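You operate a simulated robot arm through the tools that you are given. There is no shell and no other tool. Be economical: measure what you need, move in short steps, check, and stop when the job is done.

You run a simulated two-armed robot. Do the job below in one go: nothing can be reset, and whatever is moved stays where it is left.

## Task
Pick up the open jar from the top of the sample bench with one hand, pass it to the other hand and put it on the top of the cleaning bench. Fetch the sieve pan and set it on the white card on the top of the sorting bench. Take the taped box on the top of the sorting bench and put it away on the high shelf over the flap bench. Take the blue scoop from the top of the sorting bench and put it on the packing table. Do these in any order. Set down upright: open jar, taped box.

The check looks at the end state, three seconds after you hand in, the way a careful person would. Anything else that was tipped, shoved, dropped, spilled or broken makes it a failure.

## Robot
Two 7-joint arms with fingered hands on one trunk, on a base that drives. Base frame: it is fixed to the floor where the robot stands at the start and does not move with it; the origin is under the middle of the robot, x ahead of it, y to its left, z up; the surface under the hand at the start is at about z = 860. Units: mm, degrees, N and s.
The left shoulder is at the start at [30, 136, 1205], the right one opposite. Places, roughly: high shelf over the flap bench (106x23 cm) [-6460, 240, 1560]; open jar (9x9x10 cm) [700, 100, 900]; packing table [-2000, -1400, 800]; scoop [-4500, -1500, 1000]; sieve pan [-5500, -1500, 750]; taped box [-4500, -1500, 1000]; top of the cleaning bench [-1500, 1100, 800]; white card [-5000, -1500, 750]. Payload 5 kg a hand.
The TCP of each hand is the grasp point between the finger pads, 42 mm short of the fingertips. In the tool frame z runs along the fingers and y along their closing line. The gripper opens to 208 mm. The gripper's body begins 119 mm behind the TCP. The gripper is a hand of 4 fingers: y runs from the thumb to the fingers, the wrist lies at [0, 0, -332] in the tool frame.
Orientation is that of the tool frame in the base frame, as [roll, pitch, yaw] about the fixed x, y, z axes, in that order (R = Rz(yaw) Ry(pitch) Rx(roll)). With the fingers straight down and closing along the base's y, the tool's x points along the base's -x, its y along +y and its z along -z.

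## Interface
- The arms move only by the tool step_arm. It takes "left_motion", "right_motion" or both (then of equal length, played together; a hand with none holds still); each is text: rows parted by semicolons, each of 6 numbers parted by spaces: the shift along the tool's x, y, z in units of 200 mm (1.0 is 200 mm), then the turn, a rotation vector about the tool's x, y, z in units of 60 degrees (1.0 is 60 degrees). In form: dx dy dz ax ay az; .... A call has 1 to 20 rows; each row is the pose to reach, as a shift and turn from the pose commanded when the call began, along the tool's axes at that moment. A call with a number of a shift or a turn outside -1 to 1 is refused whole. A row lasts 0.2 s, in which the tool goes at most 50 mm and 8.6 degrees; a call with a longer step from one row to the next is refused whole. A pose out of reach is approached as far as the arm can. The call stops where the force on the tool passes 40 N (or 10 N more than at its start, if that is more) or the arm is blocked; 0.2 s more then pass. In this call time passes only in rows, and 0.2 s behind the last. The reply holds the time, the measured pose of the TCP, the force on the tool along the base axes, the opening and the grip force, in the units named above and with some noise, with the torque about the TCP (base axes, N m) and any sound that the robot's microphone picked up.
- Cameras (640 x 400 px; columns grow to the right, rows downward): "scene" is now at [51, -2.4, 1932.6]; the picture's right is [-0.04, -1.00, 0.00], its down [-0.73, 0.03, -0.68] and it looks along [0.68, -0.02, -0.73] (base axes); focal length 258 px, centre (320, 200). "left" rides on the left gripper at [-101, 0, -145] in its tool frame; the picture's right is [0.00, -1.00, 0.00], its down [0.82, 0.00, -0.57] and it looks along [0.57, 0.00, 0.82] (tool axes); focal length 261 px, centre (320, 200). "right" rides on the right gripper at [101, 0, -145] in its tool frame; the picture's right is [0.00, 1.00, 0.00], its down [-0.82, 0.00, -0.57] and it looks along [-0.57, 0.00, 0.82] (tool axes); focal length 261 px, centre (320, 200). There is no depth. A picture from a camera that has moved, and an enlarged one, comes with that camera's place and axes in the base frame and with its lens.
- capture(camera): a new picture of that camera. The clock stands still meanwhile.
- move_column(by): slides the trunk up (or, below 0, down) by that many mm; the arms and the scene camera ride with it, the base frame stays. It gives what a move gives, with no picture.
- base_move(legs): drives the robot by 1 to 6 legs, each [ahead, left, turn to the left] in mm, mm and degrees, along the robot's own axes; the way and the turn of a leg run together, so that a leg with both is an arc; at most 1500 mm and 180 degrees a leg. The arms and the cameras ride along, it lands a little off, and it stops where it bumps. It gives what a move gives.
- move_fingers(finger1, finger2, finger3, thumb_bend, hand): sets how far each is bent, from 0 (flat) to 100 (curled in); at 30 the hand is open as for a grip, at 70 the pads meet at the TCP. One left out holds its place. A second passes; each finger stops where it meets its share of the squeeze, and holds until it gets a number again. It is the only way to open and close the hand. It gives what a move gives, with no picture; readings hold the bend of each and the force on the fingers (four entries, about 0 where the hand has none), thumb and palm.
- turn_head(pan, tilt): turns the head with the scene camera to pan (to the left, within 143 degrees either way) and tilt (down, from -29 to 69), counted from straight ahead of the robot. It gives what a move gives.
- zoom(camera, box): a new picture of the part [left, top, right, bottom] of that camera's present view, enlarged. The clock stands still meanwhile.
- hand_in(): hands the job in; it is judged then, once.

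Work in short steps. Places have to be worked out from the pictures, the camera data and where the tool is seen: move nearer, look again, correct. Check each grasp and each placing, and mend what went wrong. You have 165 turns and 122 pictures in all, those below and enlarged ones among them. Open the grippers and draw the arms clear of the work before you hand the job in, unless the task says otherwise.

The tools are called after ">>>" as name(argument=value, ...) on one line, values as JSON. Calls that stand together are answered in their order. step_arm: Moves the arms, as the interface text tells. Its arguments: {"type":"object","properties":{"left_motion":{"type":"string"},"right_motion":{"type":"string"}},"required":[]} The other tools are called the same way: move_column (by) slides the trunk up or down; move_fingers (finger1, finger2, finger3, thumb_bend, hand) moves the fingers one by one; base_move (legs) drives the base; turn_head (pan, tilt) turns the head that bears the scene camera; capture (camera) takes a picture; zoom (camera, box) takes an enlarged picture of a part of a camera's view; hand_in () hands the job in.

At the start:

```text
t: 0.0
left_eef_pos: [750.9, 331.5, 1134.9]
left_tool_rot: [-180.0, 0.0, 180.0]
left_force: [0.7, 0.3, 0.1]
left_torque: [0.0, 0.01, 0.0]
left_opening: 207.7
left_finger_force: 0.1
left_shape: jaw
left_bend: [30.0, 30.0, 30.0, 30.0]
left_finger forces: [0.1, 0.0, 0.1, 0.0, 0.1, 0.0]
right_eef_pos: [636.7, -139.0, 1143.0]
right_tool_rot: [-180.0, -0.1, -180.0]
right_force: [0.2, -0.4, 0.4]
right_torque: [0.0, -0.01, -0.01]
right_opening: 207.8
right_finger_force: 0.0
right_shape: jaw
right_bend: [30.0, 30.0, 30.0, 30.0]
right_finger forces: [0.0, 0.0, 0.0, 0.0, 0.0, 0.0]
trunk travel left (down, up): [-225.0, 265.0]
robot x, y, heading: [0.8, -0.3, -0.2]
head pan, tilt: [-2.0, 47.1]
```

scene: 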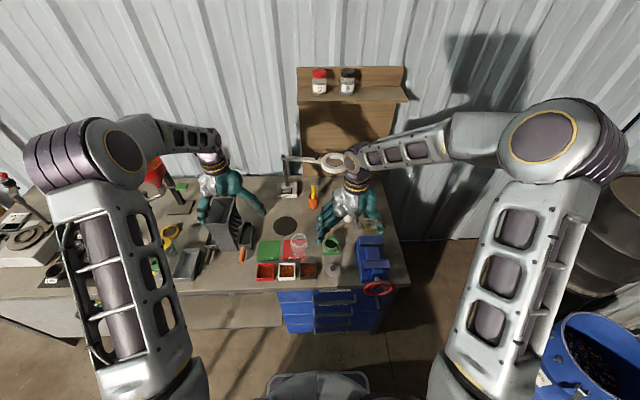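
right: 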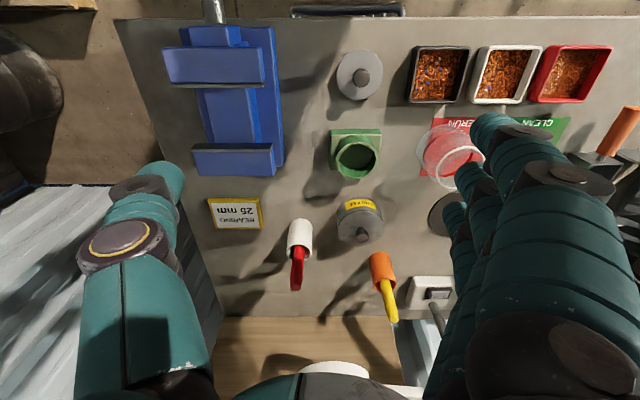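
left: 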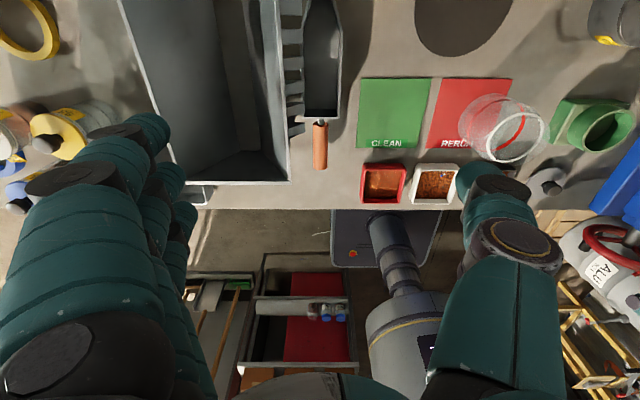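

The open jar looks to be the clear one on the red card. I zoom in to place it.

>>> zoom(camera="scene", box=[200, 170, 420, 310])

>>> zoom(camera="left", box=[340, 50, 640, 240])

```text
2.86 times, centred on (310, 240) of scene
camera zoom: at [51.0, -2.4, 1932.6], right [-0.04, -1.0, 0.0], down [-0.73, 0.03, -0.68], along [0.68, -0.02, -0.73], focal length 736 px, centre (349, 86)
```

zoom: 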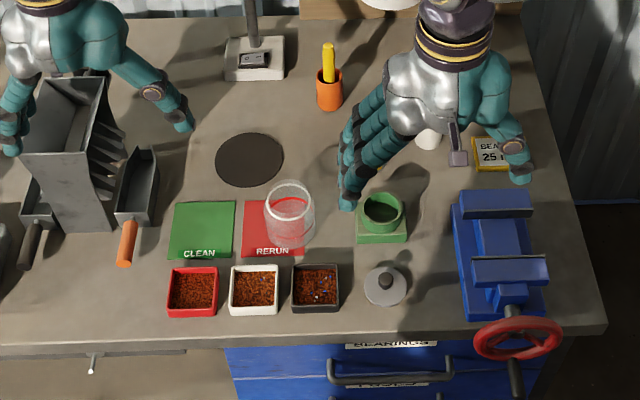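

```text
2.11 times, centred on (490, 145) of left
camera zoom: at [853.3, 332.6, 1279.3], right [0.0, -1.0, 0.0], down [-0.82, 0.0, 0.57], along [-0.57, 0.0, -0.82], focal length 549 px, centre (-38, 316)
```

zoom: 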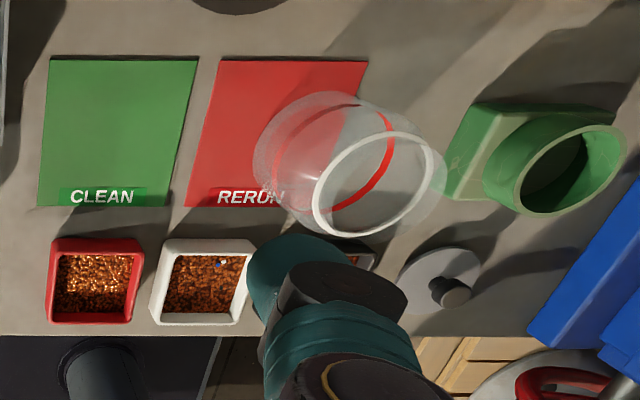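

The jar stands at about (722, 80) and looks empty. Before choosing how to hand it over, I look round at the other benches.

>>> turn_head(pan=140, tilt=25)

>>> capture(camera="scene")

>>> turn_head(pan=-142, tilt=20)

>>> capture(camera="scene")

```text
t: 2.2
left_eef_pos: [750.8, 332.5, 1133.7]
left_tool_rot: [-180.0, 0.0, 180.0]
left_force: [-0.5, 0.2, 0.4]
left_torque: [0.01, 0.01, 0.0]
left_opening: 208.0
left_finger_force: 0.1
left_shape: jaw
left_bend: [30.0, 30.0, 30.0, 30.0]
left_finger forces: [0.0, 0.1, 0.1, 0.0, 0.0, 0.1]
right_eef_pos: [637.0, -138.2, 1142.6]
right_tool_rot: [-179.9, 0.0, -179.9]
right_force: [-0.2, -0.4, 0.0]
right_torque: [0.02, -0.03, 0.0]
right_opening: 207.8
right_finger_force: 0.1
right_shape: jaw
right_bend: [30.0, 30.0, 30.0, 30.0]
right_finger forces: [0.0, 0.0, 0.0, 0.0, 0.0, 0.0]
trunk travel left (down, up): [-225.0, 265.0]
robot x, y, heading: [0.6, -0.4, 0.1]
head pan, tilt: [140.0, 25.0]
```

```text
116 pictures are left
camera scene: at [-99.1, 59.7, 1966.2], right [0.64, 0.77, 0.0], down [0.32, -0.27, -0.91], along [-0.69, 0.58, -0.42], focal length 258 px, centre (320, 200)
```

scene: 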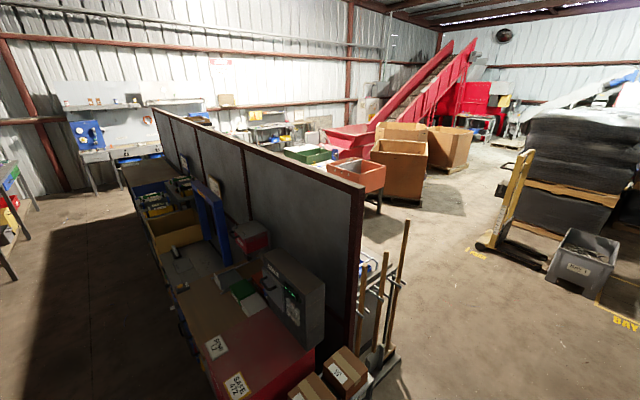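

```text
t: 6.1
left_eef_pos: [751.6, 332.5, 1134.5]
left_tool_rot: [-179.9, 0.1, -180.0]
left_force: [-0.3, 0.2, 0.6]
left_torque: [0.01, 0.01, 0.03]
left_opening: 207.7
left_finger_force: 0.1
left_shape: jaw
left_bend: [30.0, 30.0, 30.0, 30.0]
left_finger forces: [0.0, 0.1, 0.1, 0.0, 0.1, 0.0]
right_eef_pos: [636.9, -138.9, 1143.1]
right_tool_rot: [180.0, 0.0, -180.0]
right_force: [-1.0, -0.3, -0.6]
right_torque: [0.03, -0.01, -0.04]
right_opening: 207.8
right_finger_force: 0.1
right_shape: jaw
right_bend: [30.0, 30.0, 30.0, 30.0]
right_finger forces: [0.0, 0.0, 0.0, 0.1, 0.1, 0.0]
trunk travel left (down, up): [-225.0, 265.0]
robot x, y, heading: [-2.2, 1.9, 0.1]
head pan, tilt: [-142.0, 20.0]
```

```text
115 pictures are left
camera scene: at [-101.9, -56.9, 1974.3], right [-0.62, 0.79, 0.0], down [0.27, 0.21, -0.94], along [-0.74, -0.58, -0.34], focal length 258 px, centre (320, 200)
```

scene: 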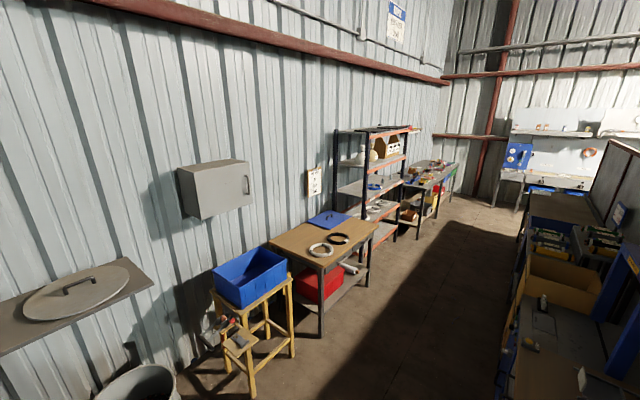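

I zoom on the cleaning-bench side to understand its layout.

>>> turn_head(pan=140, tilt=40)

>>> capture(camera="scene")

>>> zoom(camera="scene", box=[100, 60, 420, 260])

```text
t: 10.0
left_eef_pos: [750.4, 332.3, 1134.2]
left_tool_rot: [-180.0, 0.0, -180.0]
left_force: [-0.3, 0.0, 1.2]
left_torque: [0.0, 0.0, -0.04]
left_opening: 208.0
left_finger_force: 0.1
left_shape: jaw
left_bend: [30.0, 30.0, 30.0, 30.0]
left_finger forces: [0.0, 0.0, 0.1, 0.0, 0.1, 0.1]
right_eef_pos: [637.4, -137.9, 1142.3]
right_tool_rot: [-180.0, 0.0, 179.9]
right_force: [-0.7, 0.5, -0.8]
right_torque: [0.01, -0.04, 0.03]
right_opening: 207.8
right_finger_force: 0.0
right_shape: jaw
right_bend: [30.0, 30.0, 30.0, 30.0]
right_finger forces: [0.0, 0.0, 0.0, 0.0, 0.1, 0.0]
trunk travel left (down, up): [-225.0, 265.0]
robot x, y, heading: [-0.4, -4.2, -0.2]
head pan, tilt: [140.0, 40.0]
```

```text
114 pictures are left
camera scene: at [-93.7, 55.1, 1942.8], right [0.64, 0.77, 0.0], down [0.49, -0.41, -0.77], along [-0.59, 0.49, -0.64], focal length 258 px, centre (320, 200)
```

scene: 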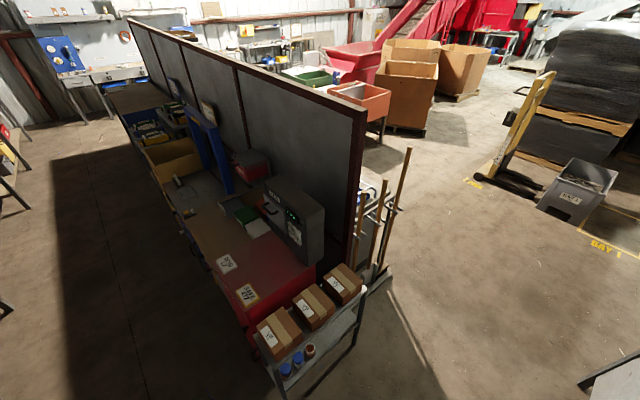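

```text
2.00 times, centred on (260, 160) of scene
camera zoom: at [-93.7, 55.1, 1942.8], right [0.64, 0.77, 0.0], down [0.49, -0.41, -0.77], along [-0.59, 0.49, -0.64], focal length 515 px, centre (440, 280)
```

zoom: 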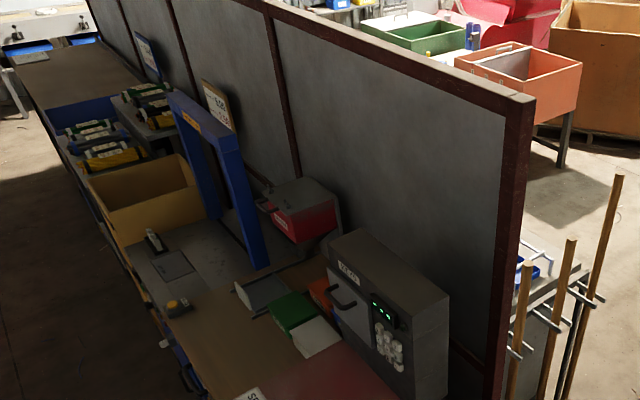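

The cleaning bench seems to lie behind the partition, so I'll reach it from the +y side. I take the jar top-down with the right hand, yawed 90° so the thumb is on the far side. That lets the left hand take it horizontally later.

>>> step_arm(right_motion="-0.025 0.0875 0 0 0 -0.125; -0.05 0.175 0 0 0 -0.25; -0.075 0.2625 0 0 0 -0.375; -0.1 0.35 0 0 0 -0.5; -0.125 0.4375 0 0 0 -0.625; -0.15 0.525 0 0 0 -0.75; -0.175 0.6125 0 0 0 -0.875; -0.2 0.7 0 0 0 -1")

>>> turn_head(pan=0, tilt=47)

```text
t: 11.8
left_eef_pos: [751.7, 332.8, 1135.5]
left_tool_rot: [-180.0, 0.0, -180.0]
left_force: [0.6, -0.8, -0.4]
left_torque: [-0.07, 0.02, -0.03]
left_opening: 207.9
left_finger_force: 0.1
left_shape: jaw
left_bend: [30.0, 30.0, 30.0, 30.0]
left_finger forces: [0.0, 0.0, 0.1, 0.0, 0.0, 0.1]
right_eef_pos: [677.0, 4.1, 1142.7]
right_tool_rot: [-180.0, 0.0, -119.9]
right_force: [0.0, -0.1, 0.3]
right_torque: [-0.03, 0.05, 0.04]
right_opening: 207.6
right_finger_force: 0.1
right_shape: jaw
right_bend: [30.0, 30.0, 30.0, 30.0]
right_finger forces: [0.0, 0.0, 0.0, 0.1, 0.0, 0.0]
trunk travel left (down, up): [-225.0, 265.0]
robot x, y, heading: [-0.8, 1.0, 0.1]
head pan, tilt: [140.0, 40.0]
```

```text
t: 14.0
left_eef_pos: [751.4, 332.3, 1134.8]
left_tool_rot: [179.9, 0.0, 180.0]
left_force: [-0.5, 0.8, -0.2]
left_torque: [-0.01, 0.01, 0.02]
left_opening: 207.7
left_finger_force: 0.0
left_shape: jaw
left_bend: [30.0, 30.0, 30.0, 30.0]
left_finger forces: [0.0, 0.1, 0.1, 0.0, 0.0, 0.0]
right_eef_pos: [675.3, 3.5, 1142.5]
right_tool_rot: [180.0, -0.1, -120.1]
right_force: [0.3, 0.2, 0.0]
right_torque: [0.01, 0.0, -0.02]
right_opening: 207.5
right_finger_force: 0.0
right_shape: jaw
right_bend: [30.0, 30.0, 30.0, 30.0]
right_finger forces: [0.1, 0.0, 0.0, 0.1, 0.0, 0.0]
trunk travel left (down, up): [-225.0, 265.0]
robot x, y, heading: [-1.6, -1.2, 0.1]
head pan, tilt: [0.0, 47.0]
```

The yaw turns the right way. I finish the turn and come over the jar.

>>> step_arm(right_motion="-0.111 -0.002 0.05 0 0 -0.125; -0.222 -0.005 0.1 0 0 -0.25; -0.333 -0.007 0.15 0 0 -0.375; -0.444 -0.009 0.2 0 0 -0.5")

>>> capture(camera="right")

>>> capture(camera="left")

```text
t: 15.0
left_eef_pos: [752.9, 333.2, 1133.8]
left_tool_rot: [180.0, -0.2, 180.0]
left_force: [0.6, 0.5, -0.6]
left_torque: [-0.06, 0.03, -0.01]
left_opening: 207.7
left_finger_force: 0.1
left_shape: jaw
left_bend: [30.0, 30.0, 30.0, 30.0]
left_finger forces: [0.0, 0.1, 0.0, 0.0, 0.0, 0.0]
right_eef_pos: [722.9, 78.6, 1101.2]
right_tool_rot: [-179.9, 0.0, -89.9]
right_force: [-0.3, 0.1, -0.5]
right_torque: [0.01, 0.03, 0.0]
right_opening: 207.8
right_finger_force: 0.1
right_shape: jaw
right_bend: [30.0, 30.0, 30.0, 30.0]
right_finger forces: [0.0, 0.1, 0.0, 0.0, 0.0, 0.0]
trunk travel left (down, up): [-225.0, 265.0]
robot x, y, heading: [1.6, -0.8, -0.0]
head pan, tilt: [0.0, 47.0]
```

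```text
112 pictures are left
camera right: at [722.5, -21.2, 1245.6], right [-1.0, 0.0, 0.0], down [0.0, 0.82, 0.57], along [0.0, 0.57, -0.82], focal length 261 px, centre (320, 200)
```

right: 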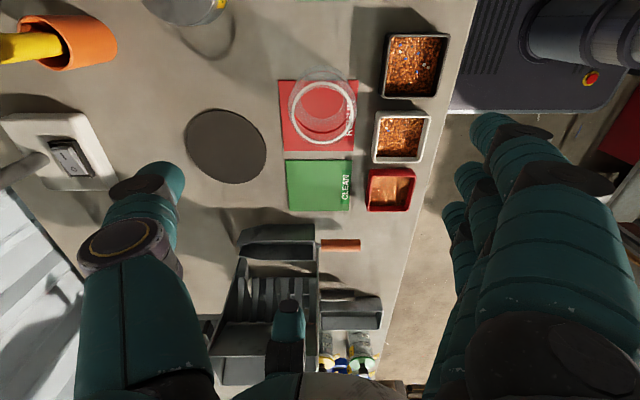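

```text
111 pictures are left
camera left: at [854.1, 333.0, 1278.4], right [0.0, -1.0, 0.0], down [-0.82, 0.0, 0.57], along [-0.57, 0.0, -0.82], focal length 261 px, centre (320, 200)
```

left: 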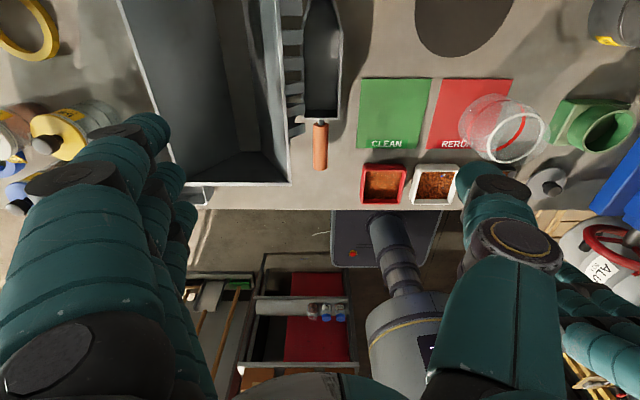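

The pictures put the jar a little right of my first guess. I zoom in to refine it.

>>> zoom(camera="right", box=[260, 50, 420, 150])

```text
4.00 times, centred on (340, 100) of right
camera zoom: at [722.5, -21.2, 1245.6], right [-1.0, 0.0, 0.0], down [0.0, 0.82, 0.57], along [0.0, 0.57, -0.82], focal length 1043 px, centre (240, 600)
```

zoom: 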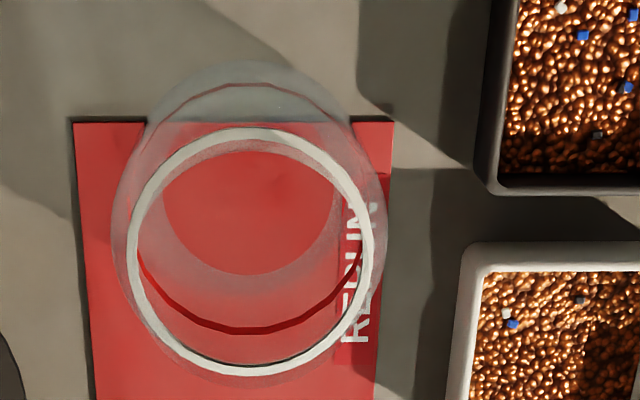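

Two camera rays cross at a jar centre of about (721, 68), with the rim near z = 942. The trays sit close on the near side, so I narrow the hand and come down part way.

>>> move_fingers(hand="right", finger1=49, finger2=49, finger3=49, thumb_bend=45)

>>> step_arm(right_motion="0.025 -0.015 0.2; 0.05 -0.03 0.4; 0.05 -0.03 0.6")

>>> capture(camera="right")

>>> capture(camera="left")

```text
t: 16.0
left_eef_pos: [752.1, 333.4, 1135.1]
left_tool_rot: [-179.9, 0.0, 180.0]
left_force: [-0.9, -0.2, 0.1]
left_torque: [-0.02, 0.01, 0.01]
left_opening: 207.8
left_finger_force: 0.1
left_shape: jaw
left_bend: [30.0, 30.0, 30.0, 30.0]
left_finger forces: [0.0, 0.0, 0.0, 0.1, 0.0, 0.1]
right_eef_pos: [721.8, 78.7, 1102.0]
right_tool_rot: [-180.0, 0.1, -90.0]
right_force: [0.3, -0.1, -0.3]
right_torque: [0.03, -0.01, 0.01]
right_opening: 137.2
right_finger_force: 0.1
right_shape: fingers
right_bend: [49.0, 49.0, 49.0, 45.0]
right_finger forces: [0.0, 0.1, 0.0, 0.1, 0.1, 0.1]
trunk travel left (down, up): [-225.0, 265.0]
robot x, y, heading: [0.6, -2.7, 0.2]
head pan, tilt: [0.0, 47.0]
```

```text
refused: a row must be a list of 6 entries
```

```text
109 pictures are left
camera right: at [721.2, -21.8, 1245.9], right [-1.0, 0.0, 0.0], down [0.0, 0.82, 0.57], along [0.0, 0.57, -0.82], focal length 261 px, centre (320, 200)
```

right: 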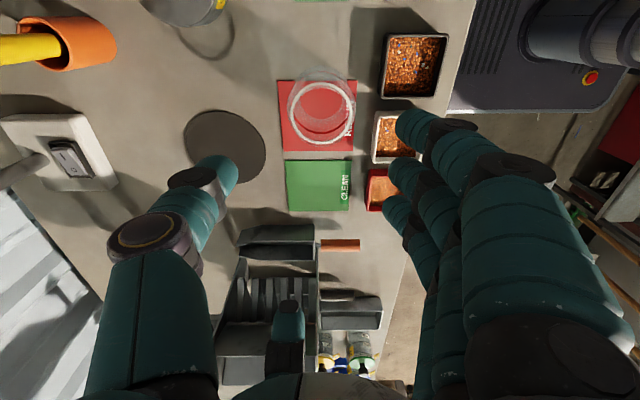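

```text
108 pictures are left
camera left: at [853.3, 332.7, 1279.2], right [0.0, -1.0, 0.0], down [-0.82, 0.0, 0.57], along [-0.57, 0.0, -0.82], focal length 261 px, centre (320, 200)
```

left: 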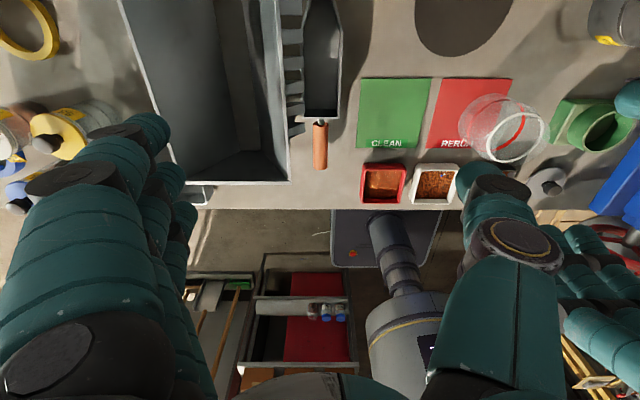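

The finger spacing is about 36 mm, so for the handover the right thumb should face the robot. I yaw the right hand round the other way and move the left hand clear at the same time.

>>> step_arm(right_motion="0 0 0 0 0 0.1428; 0 0 0 0 0 0.2857; 0 0 0 0 0 0.4285; 0 0 0 0 0 0.5714; 0 0 0 0 0 0.7142; 0 0 0 0 0 0.857; 0 0 0 0 0 0.9999", left_motion="0.1 0.1 -0.1 0 0 0; 0.2 0.2 -0.2 0 0 0; 0.2 0.3 -0.2 0 0 0; 0.2 0.4 -0.2 0 0 0; 0.2 0.5 -0.2 0 0 0; 0.2 0.5 -0.2 0 0 0; 0.2 0.5 -0.2 0 0 0")

>>> step_arm(right_motion="0 0 0 0 0 0.1428; 0 0 0 0 0 0.2857; 0 0 0 0 0 0.4285; 0 0 0 0 0 0.5714; 0 0 0 0 0 0.7142; 0 0 0 0 0 0.857; 0 0 0 0 0 0.9999")

>>> step_arm(right_motion="0 0 0 0 0 0.1428; 0 0 0 0 0 0.2857; 0 0 0 0 0 0.4285; 0 0 0 0 0 0.5714; 0 0 0 0 0 0.7142; 0 0 0 0 0 0.857; 0 0 0 0 0 0.9999")

>>> capture(camera="right")

```text
t: 17.6
left_eef_pos: [711.3, 431.7, 1174.3]
left_tool_rot: [179.9, 0.0, 180.0]
left_force: [0.7, -0.2, -1.1]
left_torque: [-0.06, 0.02, -0.02]
left_opening: 207.9
left_finger_force: 0.1
left_shape: jaw
left_bend: [30.0, 30.0, 30.0, 30.0]
left_finger forces: [0.0, 0.1, 0.0, 0.0, 0.0, 0.1]
right_eef_pos: [723.4, 79.1, 1103.0]
right_tool_rot: [180.0, 0.0, -150.0]
right_force: [-0.4, -0.3, 1.0]
right_torque: [-0.02, 0.03, -0.04]
right_opening: 137.0
right_finger_force: 0.0
right_shape: fingers
right_bend: [49.0, 49.0, 49.0, 45.0]
right_finger forces: [0.0, 0.0, 0.1, 0.0, 0.1, 0.1]
trunk travel left (down, up): [-225.0, 265.0]
robot x, y, heading: [1.8, -1.7, -0.1]
head pan, tilt: [0.0, 47.0]
```

```text
t: 19.2
left_eef_pos: [712.1, 432.2, 1174.1]
left_tool_rot: [179.9, -0.1, 179.9]
left_force: [1.0, -0.1, 0.2]
left_torque: [-0.04, 0.02, -0.01]
left_opening: 207.7
left_finger_force: 0.0
left_shape: jaw
left_bend: [30.0, 30.0, 30.0, 30.0]
left_finger forces: [0.0, 0.1, 0.0, 0.0, 0.0, 0.0]
right_eef_pos: [722.2, 78.1, 1102.7]
right_tool_rot: [180.0, -0.1, 149.9]
right_force: [-0.3, -0.6, -0.4]
right_torque: [0.02, -0.03, 0.02]
right_opening: 137.0
right_finger_force: 0.1
right_shape: fingers
right_bend: [49.0, 49.0, 49.0, 45.0]
right_finger forces: [0.0, 0.0, 0.0, 0.0, 0.0, 0.0]
trunk travel left (down, up): [-225.0, 265.0]
robot x, y, heading: [2.0, -1.8, 0.1]
head pan, tilt: [0.0, 47.0]
```

```text
t: 20.8
left_eef_pos: [711.6, 432.9, 1174.0]
left_tool_rot: [-180.0, -0.1, -179.9]
left_force: [-0.2, 1.1, 0.4]
left_torque: [0.0, 0.0, 0.0]
left_opening: 207.8
left_finger_force: 0.0
left_shape: jaw
left_bend: [30.0, 30.0, 30.0, 30.0]
left_finger forces: [0.1, 0.0, 0.0, 0.1, 0.1, 0.0]
right_eef_pos: [722.9, 77.7, 1102.2]
right_tool_rot: [-180.0, 0.1, 89.9]
right_force: [-1.1, -0.4, 0.4]
right_torque: [-0.01, 0.04, 0.0]
right_opening: 137.4
right_finger_force: 0.1
right_shape: fingers
right_bend: [49.0, 49.0, 49.0, 45.0]
right_finger forces: [0.0, 0.0, 0.0, 0.1, 0.0, 0.1]
trunk travel left (down, up): [-225.0, 265.0]
robot x, y, heading: [0.7, -2.5, 0.2]
head pan, tilt: [0.0, 47.0]
```

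```text
107 pictures are left
camera right: at [723.5, 179.0, 1246.9], right [1.0, -0.01, 0.0], down [-0.01, -0.82, 0.57], along [0.0, -0.57, -0.82], focal length 261 px, centre (320, 200)
```

right: 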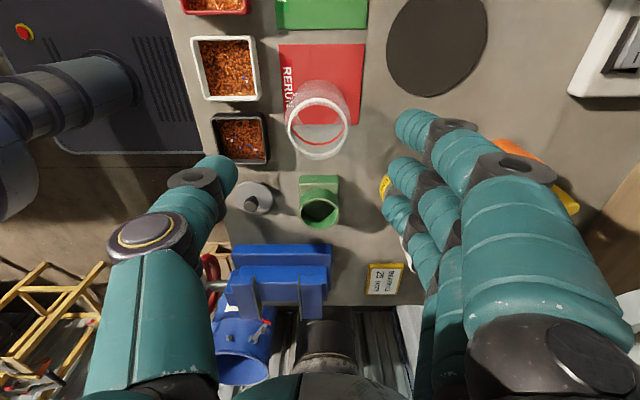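

The new view confirms the jar at (720, 69). I come straight down around it.

>>> step_arm(right_motion="-0.02 0.01 0.2 0 0 0; -0.045 0.025 0.4 0 0 0; -0.045 0.025 0.6 0 0 0; -0.045 0.025 0.75 0 0 0")

>>> capture(camera="right")

>>> capture(camera="left")

```text
t: 21.8
left_eef_pos: [711.8, 431.9, 1174.0]
left_tool_rot: [-179.9, 0.0, -180.0]
left_force: [0.0, -0.3, -0.6]
left_torque: [-0.02, 0.02, -0.03]
left_opening: 207.6
left_finger_force: 0.1
left_shape: jaw
left_bend: [30.0, 30.0, 30.0, 30.0]
left_finger forces: [0.0, 0.0, 0.0, 0.1, 0.0, 0.0]
right_eef_pos: [728.1, 67.3, 952.0]
right_tool_rot: [-180.0, 0.0, 90.1]
right_force: [0.8, 1.1, 0.5]
right_torque: [-0.05, 0.11, 0.02]
right_opening: 136.6
right_finger_force: 0.0
right_shape: fingers
right_bend: [49.0, 49.0, 49.0, 45.0]
right_finger forces: [0.1, 0.0, 0.0, 0.1, 0.1, 0.0]
trunk travel left (down, up): [-225.0, 265.0]
robot x, y, heading: [-0.7, -3.2, 0.2]
head pan, tilt: [0.0, 47.0]
```

```text
106 pictures are left
camera right: at [728.0, 169.1, 1095.8], right [1.0, 0.0, 0.0], down [0.0, -0.82, 0.57], along [0.0, -0.57, -0.82], focal length 261 px, centre (320, 200)
```

right: 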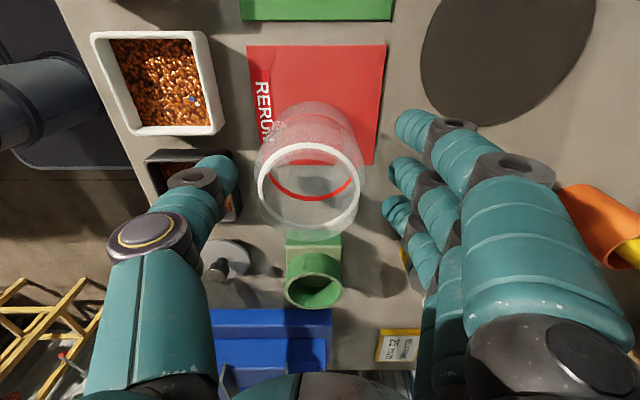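

```text
105 pictures are left
camera left: at [814.2, 431.8, 1318.6], right [0.0, -1.0, 0.0], down [-0.82, 0.0, 0.57], along [-0.57, 0.0, -0.82], focal length 261 px, centre (320, 200)
```

left: 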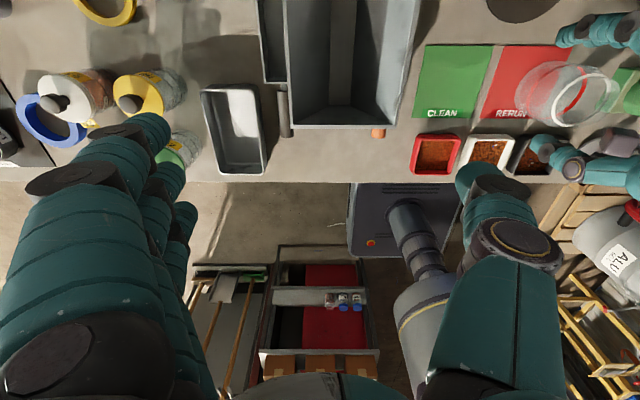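

The jar sits between the fingers. I bend the thumb in a bit to clear the tray edge, then lower 30 mm.

>>> move_fingers(hand="right", thumb_bend=49)

>>> step_arm(right_motion="0.01 0 0.08 0 0 0; 0.02 0 0.16 0 0 0")

>>> capture(camera="right")

```text
t: 22.8
left_eef_pos: [712.2, 432.4, 1174.7]
left_tool_rot: [180.0, -0.1, 180.0]
left_force: [0.1, 0.5, 0.5]
left_torque: [-0.03, 0.02, -0.03]
left_opening: 207.7
left_finger_force: 0.0
left_shape: jaw
left_bend: [30.0, 30.0, 30.0, 30.0]
left_finger forces: [0.1, 0.0, 0.0, 0.0, 0.0, 0.0]
right_eef_pos: [726.9, 68.3, 952.3]
right_tool_rot: [-180.0, 0.0, 90.0]
right_force: [0.1, -0.2, 0.0]
right_torque: [-0.01, -0.02, 0.01]
right_opening: 126.4
right_finger_force: 0.0
right_shape: fingers
right_bend: [49.0, 49.0, 49.0, 49.0]
right_finger forces: [0.0, 0.1, 0.0, 0.1, 0.0, 0.0]
trunk travel left (down, up): [-225.0, 265.0]
robot x, y, heading: [0.1, -1.2, -0.1]
head pan, tilt: [0.0, 47.0]
```

```text
t: 23.4
left_eef_pos: [712.0, 430.9, 1174.8]
left_tool_rot: [179.9, 0.0, -179.9]
left_force: [0.5, -0.3, -0.2]
left_torque: [0.03, -0.04, -0.02]
left_opening: 207.9
left_finger_force: 0.1
left_shape: jaw
left_bend: [30.0, 30.0, 30.0, 30.0]
left_finger forces: [0.0, 0.1, 0.0, 0.1, 0.0, 0.0]
right_eef_pos: [727.5, 73.4, 920.6]
right_tool_rot: [-179.9, 0.0, 90.0]
right_force: [0.0, 0.9, 1.4]
right_torque: [0.01, 0.04, 0.03]
right_opening: 126.3
right_finger_force: 0.1
right_shape: fingers
right_bend: [49.0, 49.0, 49.0, 49.0]
right_finger forces: [0.0, 0.0, 0.0, 0.0, 0.1, 0.0]
trunk travel left (down, up): [-225.0, 265.0]
robot x, y, heading: [1.8, -1.5, -0.0]
head pan, tilt: [0.0, 47.0]
```

```text
104 pictures are left
camera right: at [727.8, 174.5, 1064.7], right [1.0, 0.0, 0.0], down [0.0, -0.82, 0.57], along [0.0, -0.57, -0.82], focal length 261 px, centre (320, 200)
```

right: 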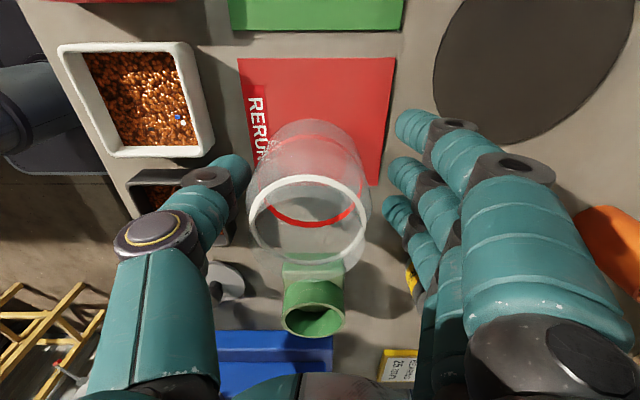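

Centred within a few mm. I close gently.

>>> move_fingers(hand="right", finger1=57, finger2=57, finger3=57, thumb_bend=53)

>>> capture(camera="right")

```text
t: 24.4
left_eef_pos: [712.6, 433.1, 1175.4]
left_tool_rot: [180.0, 0.1, 180.0]
left_force: [0.0, -0.3, -0.2]
left_torque: [-0.04, 0.0, 0.04]
left_opening: 207.7
left_finger_force: 0.0
left_shape: jaw
left_bend: [30.0, 30.0, 30.0, 30.0]
left_finger forces: [0.0, 0.0, 0.0, 0.1, 0.0, 0.0]
right_eef_pos: [726.6, 73.6, 920.4]
right_tool_rot: [-179.9, 0.0, 90.1]
right_force: [0.0, -0.6, -0.2]
right_torque: [0.01, 0.01, -0.03]
right_opening: 98.7
right_finger_force: 0.6
right_shape: fingers
right_bend: [56.0, 56.0, 56.0, 53.0]
right_finger forces: [0.0, 0.2, 0.1, 0.0, 0.3, 0.0]
trunk travel left (down, up): [-225.0, 265.0]
robot x, y, heading: [-0.6, -0.6, -0.1]
head pan, tilt: [0.0, 47.0]
```

```text
103 pictures are left
camera right: at [727.5, 174.5, 1065.0], right [1.0, 0.0, 0.0], down [0.0, -0.82, 0.57], along [0.0, -0.57, -0.82], focal length 261 px, centre (320, 200)
```

right: 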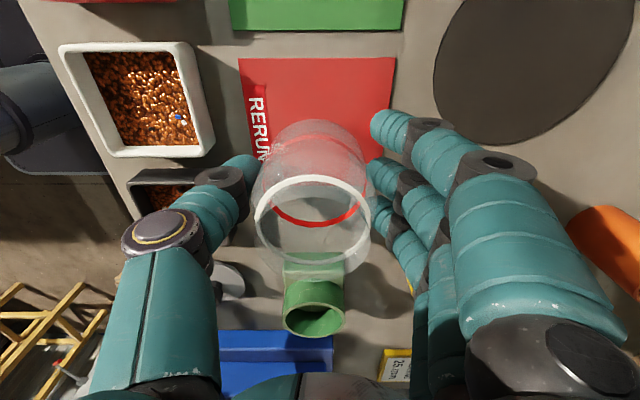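

All four fingers touch at about 0.6 N. I tighten to a moderate squeeze.

>>> move_fingers(hand="right", finger1=63, finger2=63, finger3=63, thumb_bend=63)

>>> step_arm(right_motion="0 0 -0.05 0 0 0; 0 0 -0.1 0 0 0; 0 0 -0.2 0 0 0")

>>> capture(camera="right")

```text
t: 25.4
left_eef_pos: [711.2, 433.0, 1174.1]
left_tool_rot: [179.9, -0.1, -180.0]
left_force: [0.4, 0.1, -0.1]
left_torque: [0.0, -0.03, 0.0]
left_opening: 207.7
left_finger_force: 0.0
left_shape: jaw
left_bend: [30.0, 30.0, 30.0, 30.0]
left_finger forces: [0.1, 0.0, 0.0, 0.0, 0.1, 0.0]
right_eef_pos: [727.5, 74.4, 920.5]
right_tool_rot: [-180.0, 0.0, 90.0]
right_force: [-0.9, 0.3, -0.2]
right_torque: [-0.02, 0.01, -0.01]
right_opening: 77.4
right_finger_force: 18.3
right_shape: fingers
right_bend: [63.0, 56.0, 60.0, 59.0]
right_finger forces: [0.8, 11.8, 5.1, 0.0, 18.3, 0.0]
trunk travel left (down, up): [-225.0, 265.0]
robot x, y, heading: [-2.3, 1.1, 0.1]
head pan, tilt: [0.0, 47.0]
```

```text
t: 26.2
left_eef_pos: [710.5, 431.2, 1176.3]
left_tool_rot: [-180.0, 0.1, -180.0]
left_force: [-1.1, 0.9, 0.1]
left_torque: [0.0, -0.05, 0.01]
left_opening: 207.7
left_finger_force: 0.0
left_shape: jaw
left_bend: [30.0, 30.0, 30.0, 30.0]
left_finger forces: [0.1, 0.1, 0.0, 0.0, 0.0, 0.0]
right_eef_pos: [725.2, 74.1, 961.6]
right_tool_rot: [179.9, 0.0, 90.1]
right_force: [0.3, -0.7, 0.2]
right_torque: [0.04, -0.11, 0.01]
right_opening: 77.6
right_finger_force: 18.2
right_shape: fingers
right_bend: [63.0, 56.0, 60.0, 59.0]
right_finger forces: [0.9, 11.9, 5.1, 0.1, 18.3, 0.0]
trunk travel left (down, up): [-225.0, 265.0]
robot x, y, heading: [4.2, 2.1, -0.1]
head pan, tilt: [0.0, 47.0]
```

```text
102 pictures are left
camera right: at [726.7, 174.8, 1105.3], right [1.0, 0.0, 0.0], down [0.0, -0.82, 0.57], along [0.0, -0.57, -0.82], focal length 261 px, centre (320, 200)
```

right: 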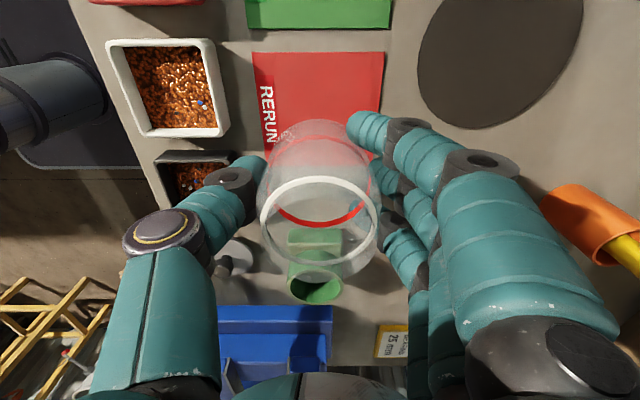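

The jar is held, and it lifted without tilting. I raise the arm and trunk for driving.

>>> step_arm(right_motion="0 -0.05 -0.2 0 0 0; 0 -0.1 -0.4 0 0 0; 0 -0.2 -0.6 0 0 0; 0 -0.35 -0.75 0 0 0; 0 -0.5 -0.9 0 0 0", left_motion="0.1 0 0 0 0 0; 0.2 0 0 0 0 0; 0.35 0 0 0 0 0; 0.5 0 0 0 0 0; 0.6 0 0 0 0 0")

>>> move_column(by=150)

>>> turn_head(pan=75, tilt=35)

>>> capture(camera="scene")

```text
t: 27.4
left_eef_pos: [589.5, 432.8, 1176.1]
left_tool_rot: [180.0, 0.1, 180.0]
left_force: [-1.4, -0.5, -0.2]
left_torque: [0.02, -0.15, 0.0]
left_opening: 208.0
left_finger_force: 0.0
left_shape: jaw
left_bend: [30.0, 30.0, 30.0, 30.0]
left_finger forces: [0.1, 0.1, 0.1, 0.0, 0.0, 0.0]
right_eef_pos: [625.0, 72.2, 1142.9]
right_tool_rot: [179.8, 0.0, 90.0]
right_force: [-1.2, -0.7, 0.7]
right_torque: [0.03, -0.18, 0.01]
right_opening: 77.4
right_finger_force: 17.7
right_shape: fingers
right_bend: [63.0, 56.0, 60.0, 59.0]
right_finger forces: [0.9, 11.8, 5.1, 0.0, 18.1, 0.1]
trunk travel left (down, up): [-225.0, 265.0]
robot x, y, heading: [0.4, -3.8, -0.1]
head pan, tilt: [0.0, 47.0]
```

```text
t: 29.2
left_eef_pos: [592.1, 432.6, 1323.9]
left_tool_rot: [179.9, 0.0, 180.0]
left_force: [0.2, 0.3, -0.7]
left_torque: [-0.02, 0.05, 0.01]
left_opening: 207.8
left_finger_force: 0.1
left_shape: jaw
left_bend: [30.0, 30.0, 30.0, 30.0]
left_finger forces: [0.0, 0.0, 0.0, 0.0, 0.0, 0.0]
right_eef_pos: [626.9, 73.3, 1289.8]
right_tool_rot: [180.0, 0.0, 89.9]
right_force: [1.5, -0.6, 0.6]
right_torque: [0.0, 0.02, -0.01]
right_opening: 77.3
right_finger_force: 17.7
right_shape: fingers
right_bend: [63.0, 56.0, 60.0, 59.0]
right_finger forces: [0.8, 11.8, 5.1, 0.0, 18.1, 0.1]
trunk travel left (down, up): [-375.0, 115.0]
robot x, y, heading: [-1.7, -2.4, -0.1]
head pan, tilt: [0.0, 47.0]
```

```text
t: 30.7
left_eef_pos: [591.7, 432.8, 1325.4]
left_tool_rot: [-179.9, 0.1, 180.0]
left_force: [0.7, 0.5, -0.8]
left_torque: [-0.01, 0.0, 0.01]
left_opening: 207.8
left_finger_force: 0.0
left_shape: jaw
left_bend: [30.0, 30.0, 30.0, 30.0]
left_finger forces: [0.0, 0.0, 0.1, 0.0, 0.1, 0.1]
right_eef_pos: [627.1, 73.3, 1289.7]
right_tool_rot: [-180.0, 0.0, 90.0]
right_force: [-0.1, 0.9, 0.2]
right_torque: [-0.03, -0.02, 0.01]
right_opening: 77.2
right_finger_force: 18.3
right_shape: fingers
right_bend: [63.0, 56.0, 60.0, 59.0]
right_finger forces: [0.9, 11.8, 5.1, 0.0, 18.0, 0.1]
trunk travel left (down, up): [-375.0, 115.0]
robot x, y, heading: [-0.4, -0.6, -0.1]
head pan, tilt: [75.0, 35.0]
```

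```text
101 pictures are left
camera scene: at [-5.7, 85.7, 2100.4], right [0.97, -0.26, 0.0], down [-0.15, -0.55, -0.82], along [0.21, 0.79, -0.57], focal length 258 px, centre (320, 200)
```

scene: 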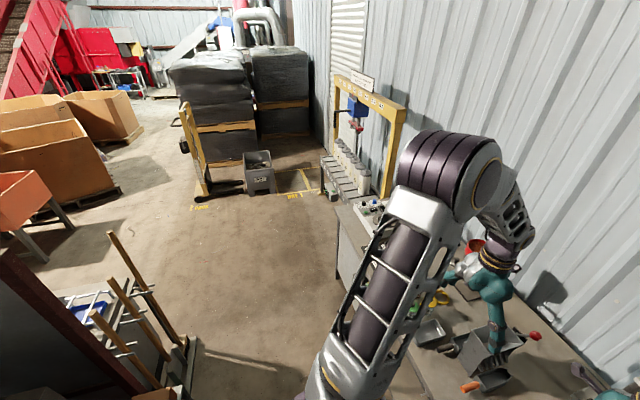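

The way on the left is clear between the cart and the bench. I turn and drive around behind the partition.

>>> base_move(legs=[[0, 0, 90], [900, 30, 0], [1000, 0, 0], [0, 0, 90]])

>>> turn_head(pan=50, tilt=30)

>>> capture(camera="scene")

```text
t: 47.9
left_eef_pos: [-602.7, 1465.3, 1324.3]
left_tool_rot: [180.0, 0.0, 1.0]
left_force: [-0.8, 0.5, 0.2]
left_torque: [-0.01, 0.01, -0.01]
left_opening: 208.0
left_finger_force: 0.1
left_shape: jaw
left_bend: [30.0, 30.0, 30.0, 30.0]
left_finger forces: [0.0, 0.0, 0.1, 0.1, 0.0, 0.1]
right_eef_pos: [-644.8, 1826.0, 1291.0]
right_tool_rot: [-179.9, 0.0, -88.9]
right_force: [0.0, 0.0, -1.0]
right_torque: [0.01, 0.04, 0.0]
right_opening: 76.6
right_finger_force: 16.6
right_shape: fingers
right_bend: [63.0, 56.0, 60.0, 59.0]
right_finger forces: [0.9, 11.2, 4.6, 0.0, 16.7, 0.0]
trunk travel left (down, up): [-375.0, 115.0]
robot x, y, heading: [-21.8, 1911.0, -179.0]
head pan, tilt: [75.0, 35.0]
```

```text
t: 48.8
left_eef_pos: [-603.5, 1465.8, 1324.3]
left_tool_rot: [-179.9, 0.0, 0.9]
left_force: [-0.2, 1.0, 0.2]
left_torque: [0.0, 0.0, -0.04]
left_opening: 207.9
left_finger_force: 0.1
left_shape: jaw
left_bend: [30.0, 30.0, 30.0, 30.0]
left_finger forces: [0.1, 0.0, 0.1, 0.0, 0.0, 0.0]
right_eef_pos: [-645.4, 1825.7, 1290.9]
right_tool_rot: [-179.9, 0.1, -88.9]
right_force: [-0.7, -0.6, -0.4]
right_torque: [-0.01, 0.0, -0.01]
right_opening: 76.4
right_finger_force: 16.5
right_shape: fingers
right_bend: [63.0, 56.0, 60.0, 59.0]
right_finger forces: [0.9, 11.2, 4.6, 0.0, 16.8, 0.0]
trunk travel left (down, up): [-375.0, 115.0]
robot x, y, heading: [-17.4, 1911.1, -178.8]
head pan, tilt: [50.0, 30.0]
```

```text
100 pictures are left
camera scene: at [-46.2, 1840.3, 2108.1], right [-0.78, 0.63, 0.0], down [0.31, 0.39, -0.87], along [-0.54, -0.67, -0.5], focal length 258 px, centre (320, 200)
```

scene: 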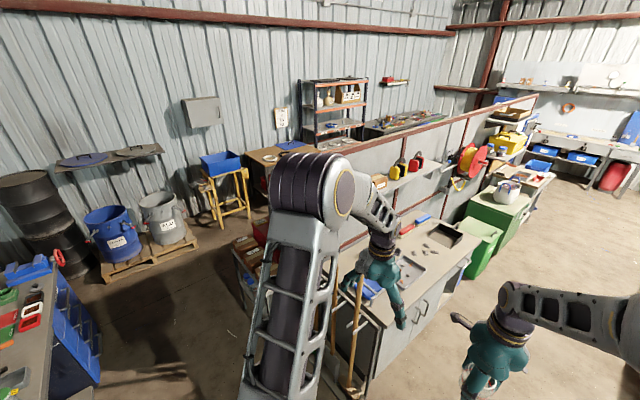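

The cleaning bench top, with its sink and brushes, is visible beyond. The space ahead here is open, so I do the handover now. I extend the jar forward and start levelling the left hand.

>>> step_arm(right_motion="0 0.116 0.05 0 0 0; 0 0.232 0.1 0 0 0; 0 0.348 0.15 0 0 0; 0 0.464 0.2 0 0 0; 0 0.58 0.25 0 0 0; 0 0.7 0.3 0 0 0; 0 0.815 0.35 0 0 0", left_motion="-0.04 0 0.07 0 -0.1428 0; -0.08 0 0.14 0 -0.2857 0; -0.12 0 0.21 0 -0.4285 0; -0.16 0 0.28 0 -0.5714 0; -0.2 0 0.35 0 -0.7142 0; -0.24 0 0.42 0 -0.857 0; -0.28 0 0.5 0 -0.9999 0")

```text
t: 50.4
left_eef_pos: [-668.3, 1472.3, 1225.7]
left_tool_rot: [-179.9, 60.3, 0.3]
left_force: [7.9, -16.8, -5.0]
left_torque: [1.24, 1.04, -1.88]
left_opening: 207.9
left_finger_force: 0.1
left_shape: jaw
left_bend: [30.0, 30.0, 30.0, 30.0]
left_finger forces: [0.1, 0.1, 0.0, 0.1, 0.0, 0.1]
right_eef_pos: [-811.5, 1821.9, 1218.2]
right_tool_rot: [-179.8, 0.1, -88.9]
right_force: [-3.2, -1.0, -1.2]
right_torque: [0.18, -0.39, 0.0]
right_opening: 76.5
right_finger_force: 17.3
right_shape: fingers
right_bend: [63.0, 56.0, 60.0, 59.0]
right_finger forces: [0.9, 11.5, 4.7, 0.0, 16.7, 0.0]
trunk travel left (down, up): [-375.0, 115.0]
robot x, y, heading: [-18.5, 1909.6, -179.0]
head pan, tilt: [50.0, 30.0]
```

The left hand reports a side force, possibly from the broom poles. I look before moving on.

>>> turn_head(pan=35, tilt=45)

>>> capture(camera="scene")

>>> capture(camera="left")

```text
t: 51.2
left_eef_pos: [-667.5, 1482.1, 1231.8]
left_tool_rot: [179.9, 60.5, -0.6]
left_force: [0.8, 0.9, 0.1]
left_torque: [-0.07, 0.02, 0.09]
left_opening: 207.9
left_finger_force: 0.0
left_shape: jaw
left_bend: [30.0, 30.0, 30.0, 30.0]
left_finger forces: [0.0, 0.1, 0.0, 0.0, 0.1, 0.1]
right_eef_pos: [-807.3, 1823.8, 1221.8]
right_tool_rot: [180.0, -0.1, -89.0]
right_force: [1.1, 0.9, -0.7]
right_torque: [-0.12, 0.04, 0.03]
right_opening: 76.3
right_finger_force: 17.1
right_shape: fingers
right_bend: [63.0, 56.0, 60.0, 59.0]
right_finger forces: [0.8, 11.4, 4.8, 0.0, 16.8, 0.0]
trunk travel left (down, up): [-375.0, 115.0]
robot x, y, heading: [-21.2, 1911.5, -178.8]
head pan, tilt: [35.0, 45.0]
```

```text
99 pictures are left
camera scene: at [-53.7, 1864.0, 2085.7], right [-0.59, 0.81, 0.0], down [0.57, 0.42, -0.71], along [-0.57, -0.42, -0.71], focal length 258 px, centre (320, 200)
```

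scene: 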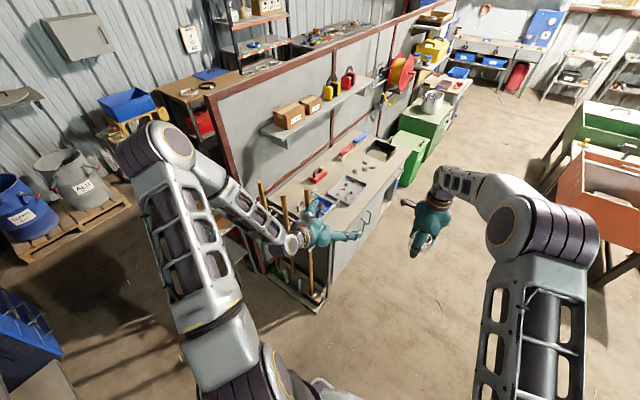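

```text
98 pictures are left
camera left: at [-589.7, 1480.8, 1390.0], right [0.01, 1.0, 0.0], down [0.9, 0.0, -0.43], along [-0.43, 0.01, -0.9], focal length 261 px, centre (320, 200)
```

left: 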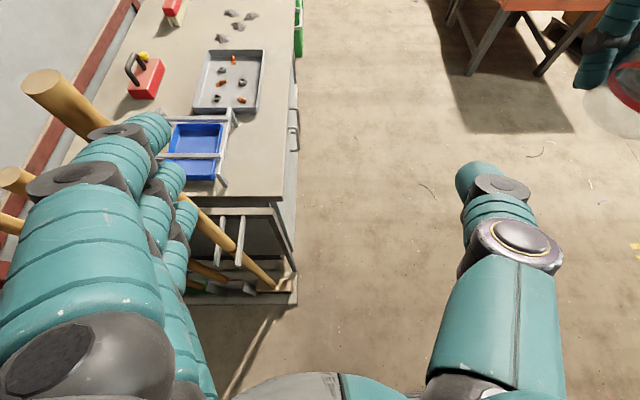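

The fingers brushed a broom pole, which is still standing in its rack. I move the left hand to the right, away from it.

>>> step_arm(left_motion="0 -0.1 0 0 0 0; 0 -0.25 0 0 0 0; 0 -0.45 0 0 0 0; 0 -0.65 0 0 0 0; 0 -0.8 0 0 0 0")

>>> capture(camera="scene")

```text
t: 52.4
left_eef_pos: [-662.6, 1625.2, 1224.1]
left_tool_rot: [180.0, 60.0, 1.1]
left_force: [-0.2, 0.3, 0.0]
left_torque: [0.01, -0.05, 0.01]
left_opening: 207.9
left_finger_force: 0.0
left_shape: jaw
left_bend: [30.0, 30.0, 30.0, 30.0]
left_finger forces: [0.1, 0.0, 0.1, 0.0, 0.0, 0.0]
right_eef_pos: [-810.0, 1823.8, 1221.1]
right_tool_rot: [-179.9, 0.0, -88.9]
right_force: [0.1, 0.0, 0.2]
right_torque: [-0.09, -0.07, 0.02]
right_opening: 76.2
right_finger_force: 17.0
right_shape: fingers
right_bend: [63.0, 56.0, 60.0, 59.0]
right_finger forces: [0.8, 11.3, 4.7, 0.0, 17.0, 0.1]
trunk travel left (down, up): [-375.0, 115.0]
robot x, y, heading: [-22.1, 1910.4, -178.8]
head pan, tilt: [35.0, 45.0]
```

```text
97 pictures are left
camera scene: at [-56.2, 1863.8, 2085.5], right [-0.59, 0.81, 0.0], down [0.57, 0.42, -0.71], along [-0.57, -0.42, -0.71], focal length 258 px, centre (320, 200)
```

scene: 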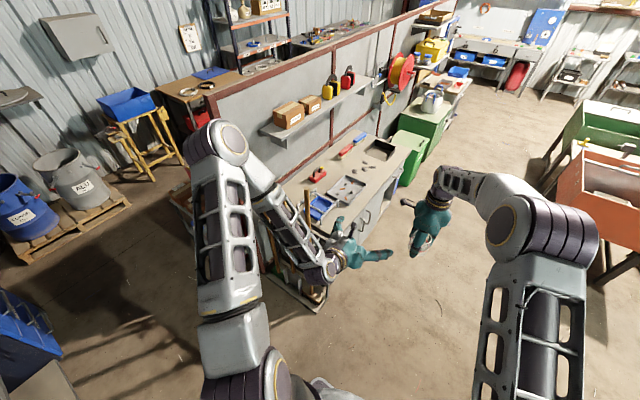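

To get clear of the poles I shift the base 350 mm to the right.

>>> base_move(legs=[[0, -350, 0]])

```text
t: 54.6
left_eef_pos: [-667.6, 1974.1, 1222.6]
left_tool_rot: [-180.0, 60.0, 0.6]
left_force: [-0.3, 1.2, 0.8]
left_torque: [-0.03, -0.01, 0.07]
left_opening: 208.1
left_finger_force: 0.1
left_shape: jaw
left_bend: [30.0, 30.0, 30.0, 30.0]
left_finger forces: [0.0, 0.1, 0.0, 0.0, 0.1, 0.0]
right_eef_pos: [-813.7, 2174.8, 1222.0]
right_tool_rot: [-179.9, 0.1, -89.3]
right_force: [0.2, 0.8, -0.8]
right_torque: [-0.05, 0.01, 0.01]
right_opening: 76.8
right_finger_force: 16.9
right_shape: fingers
right_bend: [63.0, 56.0, 60.0, 59.0]
right_finger forces: [0.9, 11.4, 4.7, 0.0, 16.9, 0.0]
trunk travel left (down, up): [-375.0, 115.0]
robot x, y, heading: [-21.7, 2255.7, -179.4]
head pan, tilt: [35.0, 45.0]
```

Clear of the poles now. I level the left hand and line it up behind the jar.

>>> step_arm(left_motion="0.03 -0.2 0.017 0 -0.1 0; 0.06 -0.4 0.035 0 -0.2 0; 0.09 -0.6 0.052 0 -0.3 0; 0.12 -0.8 0.07 0 -0.4 0; 0.15 -1.0 0.0875 0 -0.5 0")

>>> turn_head(pan=0, tilt=50)

>>> capture(camera="left")

>>> capture(camera="right")

```text
t: 55.8
left_eef_pos: [-671.8, 2176.1, 1189.9]
left_tool_rot: [51.0, 89.9, -128.1]
left_force: [-0.3, 0.9, -0.3]
left_torque: [-0.01, -0.07, 0.11]
left_opening: 207.9
left_finger_force: 0.0
left_shape: jaw
left_bend: [30.0, 30.0, 30.0, 30.0]
left_finger forces: [0.0, 0.1, 0.0, 0.0, 0.1, 0.1]
right_eef_pos: [-813.0, 2175.1, 1220.8]
right_tool_rot: [-179.9, -0.1, -89.5]
right_force: [-0.4, 0.7, 0.2]
right_torque: [-0.15, -0.05, -0.01]
right_opening: 76.5
right_finger_force: 16.7
right_shape: fingers
right_bend: [63.0, 56.0, 60.0, 59.0]
right_finger forces: [0.9, 11.4, 4.7, 0.0, 16.7, 0.0]
trunk travel left (down, up): [-375.0, 115.0]
robot x, y, heading: [-26.4, 2256.1, -179.2]
head pan, tilt: [35.0, 45.0]
```

```text
t: 56.8
left_eef_pos: [-671.5, 2174.2, 1190.4]
left_tool_rot: [173.3, 89.9, -6.1]
left_force: [-0.5, 0.3, 0.5]
left_torque: [0.0, 0.0, 0.01]
left_opening: 208.0
left_finger_force: 0.1
left_shape: jaw
left_bend: [30.0, 30.0, 30.0, 30.0]
left_finger forces: [0.0, 0.0, 0.0, 0.0, 0.1, 0.0]
right_eef_pos: [-815.0, 2172.7, 1219.7]
right_tool_rot: [-180.0, 0.0, -89.4]
right_force: [-0.1, -0.1, -0.7]
right_torque: [-0.01, -0.06, -0.01]
right_opening: 76.5
right_finger_force: 16.7
right_shape: fingers
right_bend: [63.0, 56.0, 60.0, 59.0]
right_finger forces: [0.8, 11.4, 4.7, 0.1, 16.9, 0.0]
trunk travel left (down, up): [-375.0, 115.0]
robot x, y, heading: [-24.4, 2255.0, -179.2]
head pan, tilt: [0.0, 50.0]
```

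```text
96 pictures are left
camera left: at [-526.0, 2174.1, 1290.5], right [-0.01, 1.0, 0.0], down [0.57, 0.01, -0.82], along [-0.82, -0.01, -0.57], focal length 261 px, centre (320, 200)
```

left: 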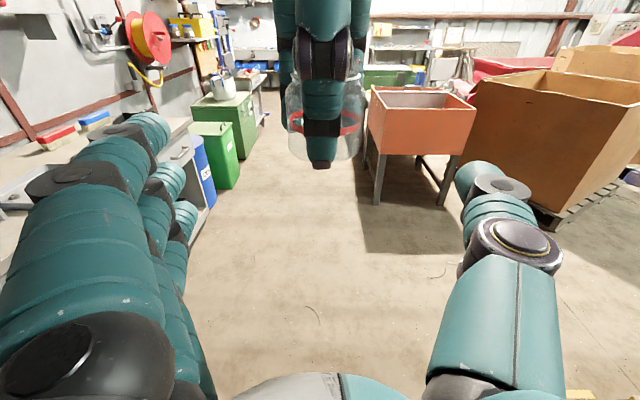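

```text
95 pictures are left
camera right: at [-814.0, 2073.3, 1365.2], right [-1.0, -0.01, 0.0], down [-0.01, 0.82, 0.57], along [0.0, 0.57, -0.82], focal length 261 px, centre (320, 200)
```

right: 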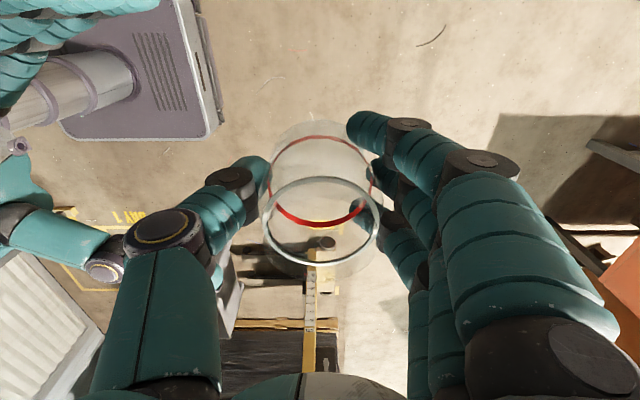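

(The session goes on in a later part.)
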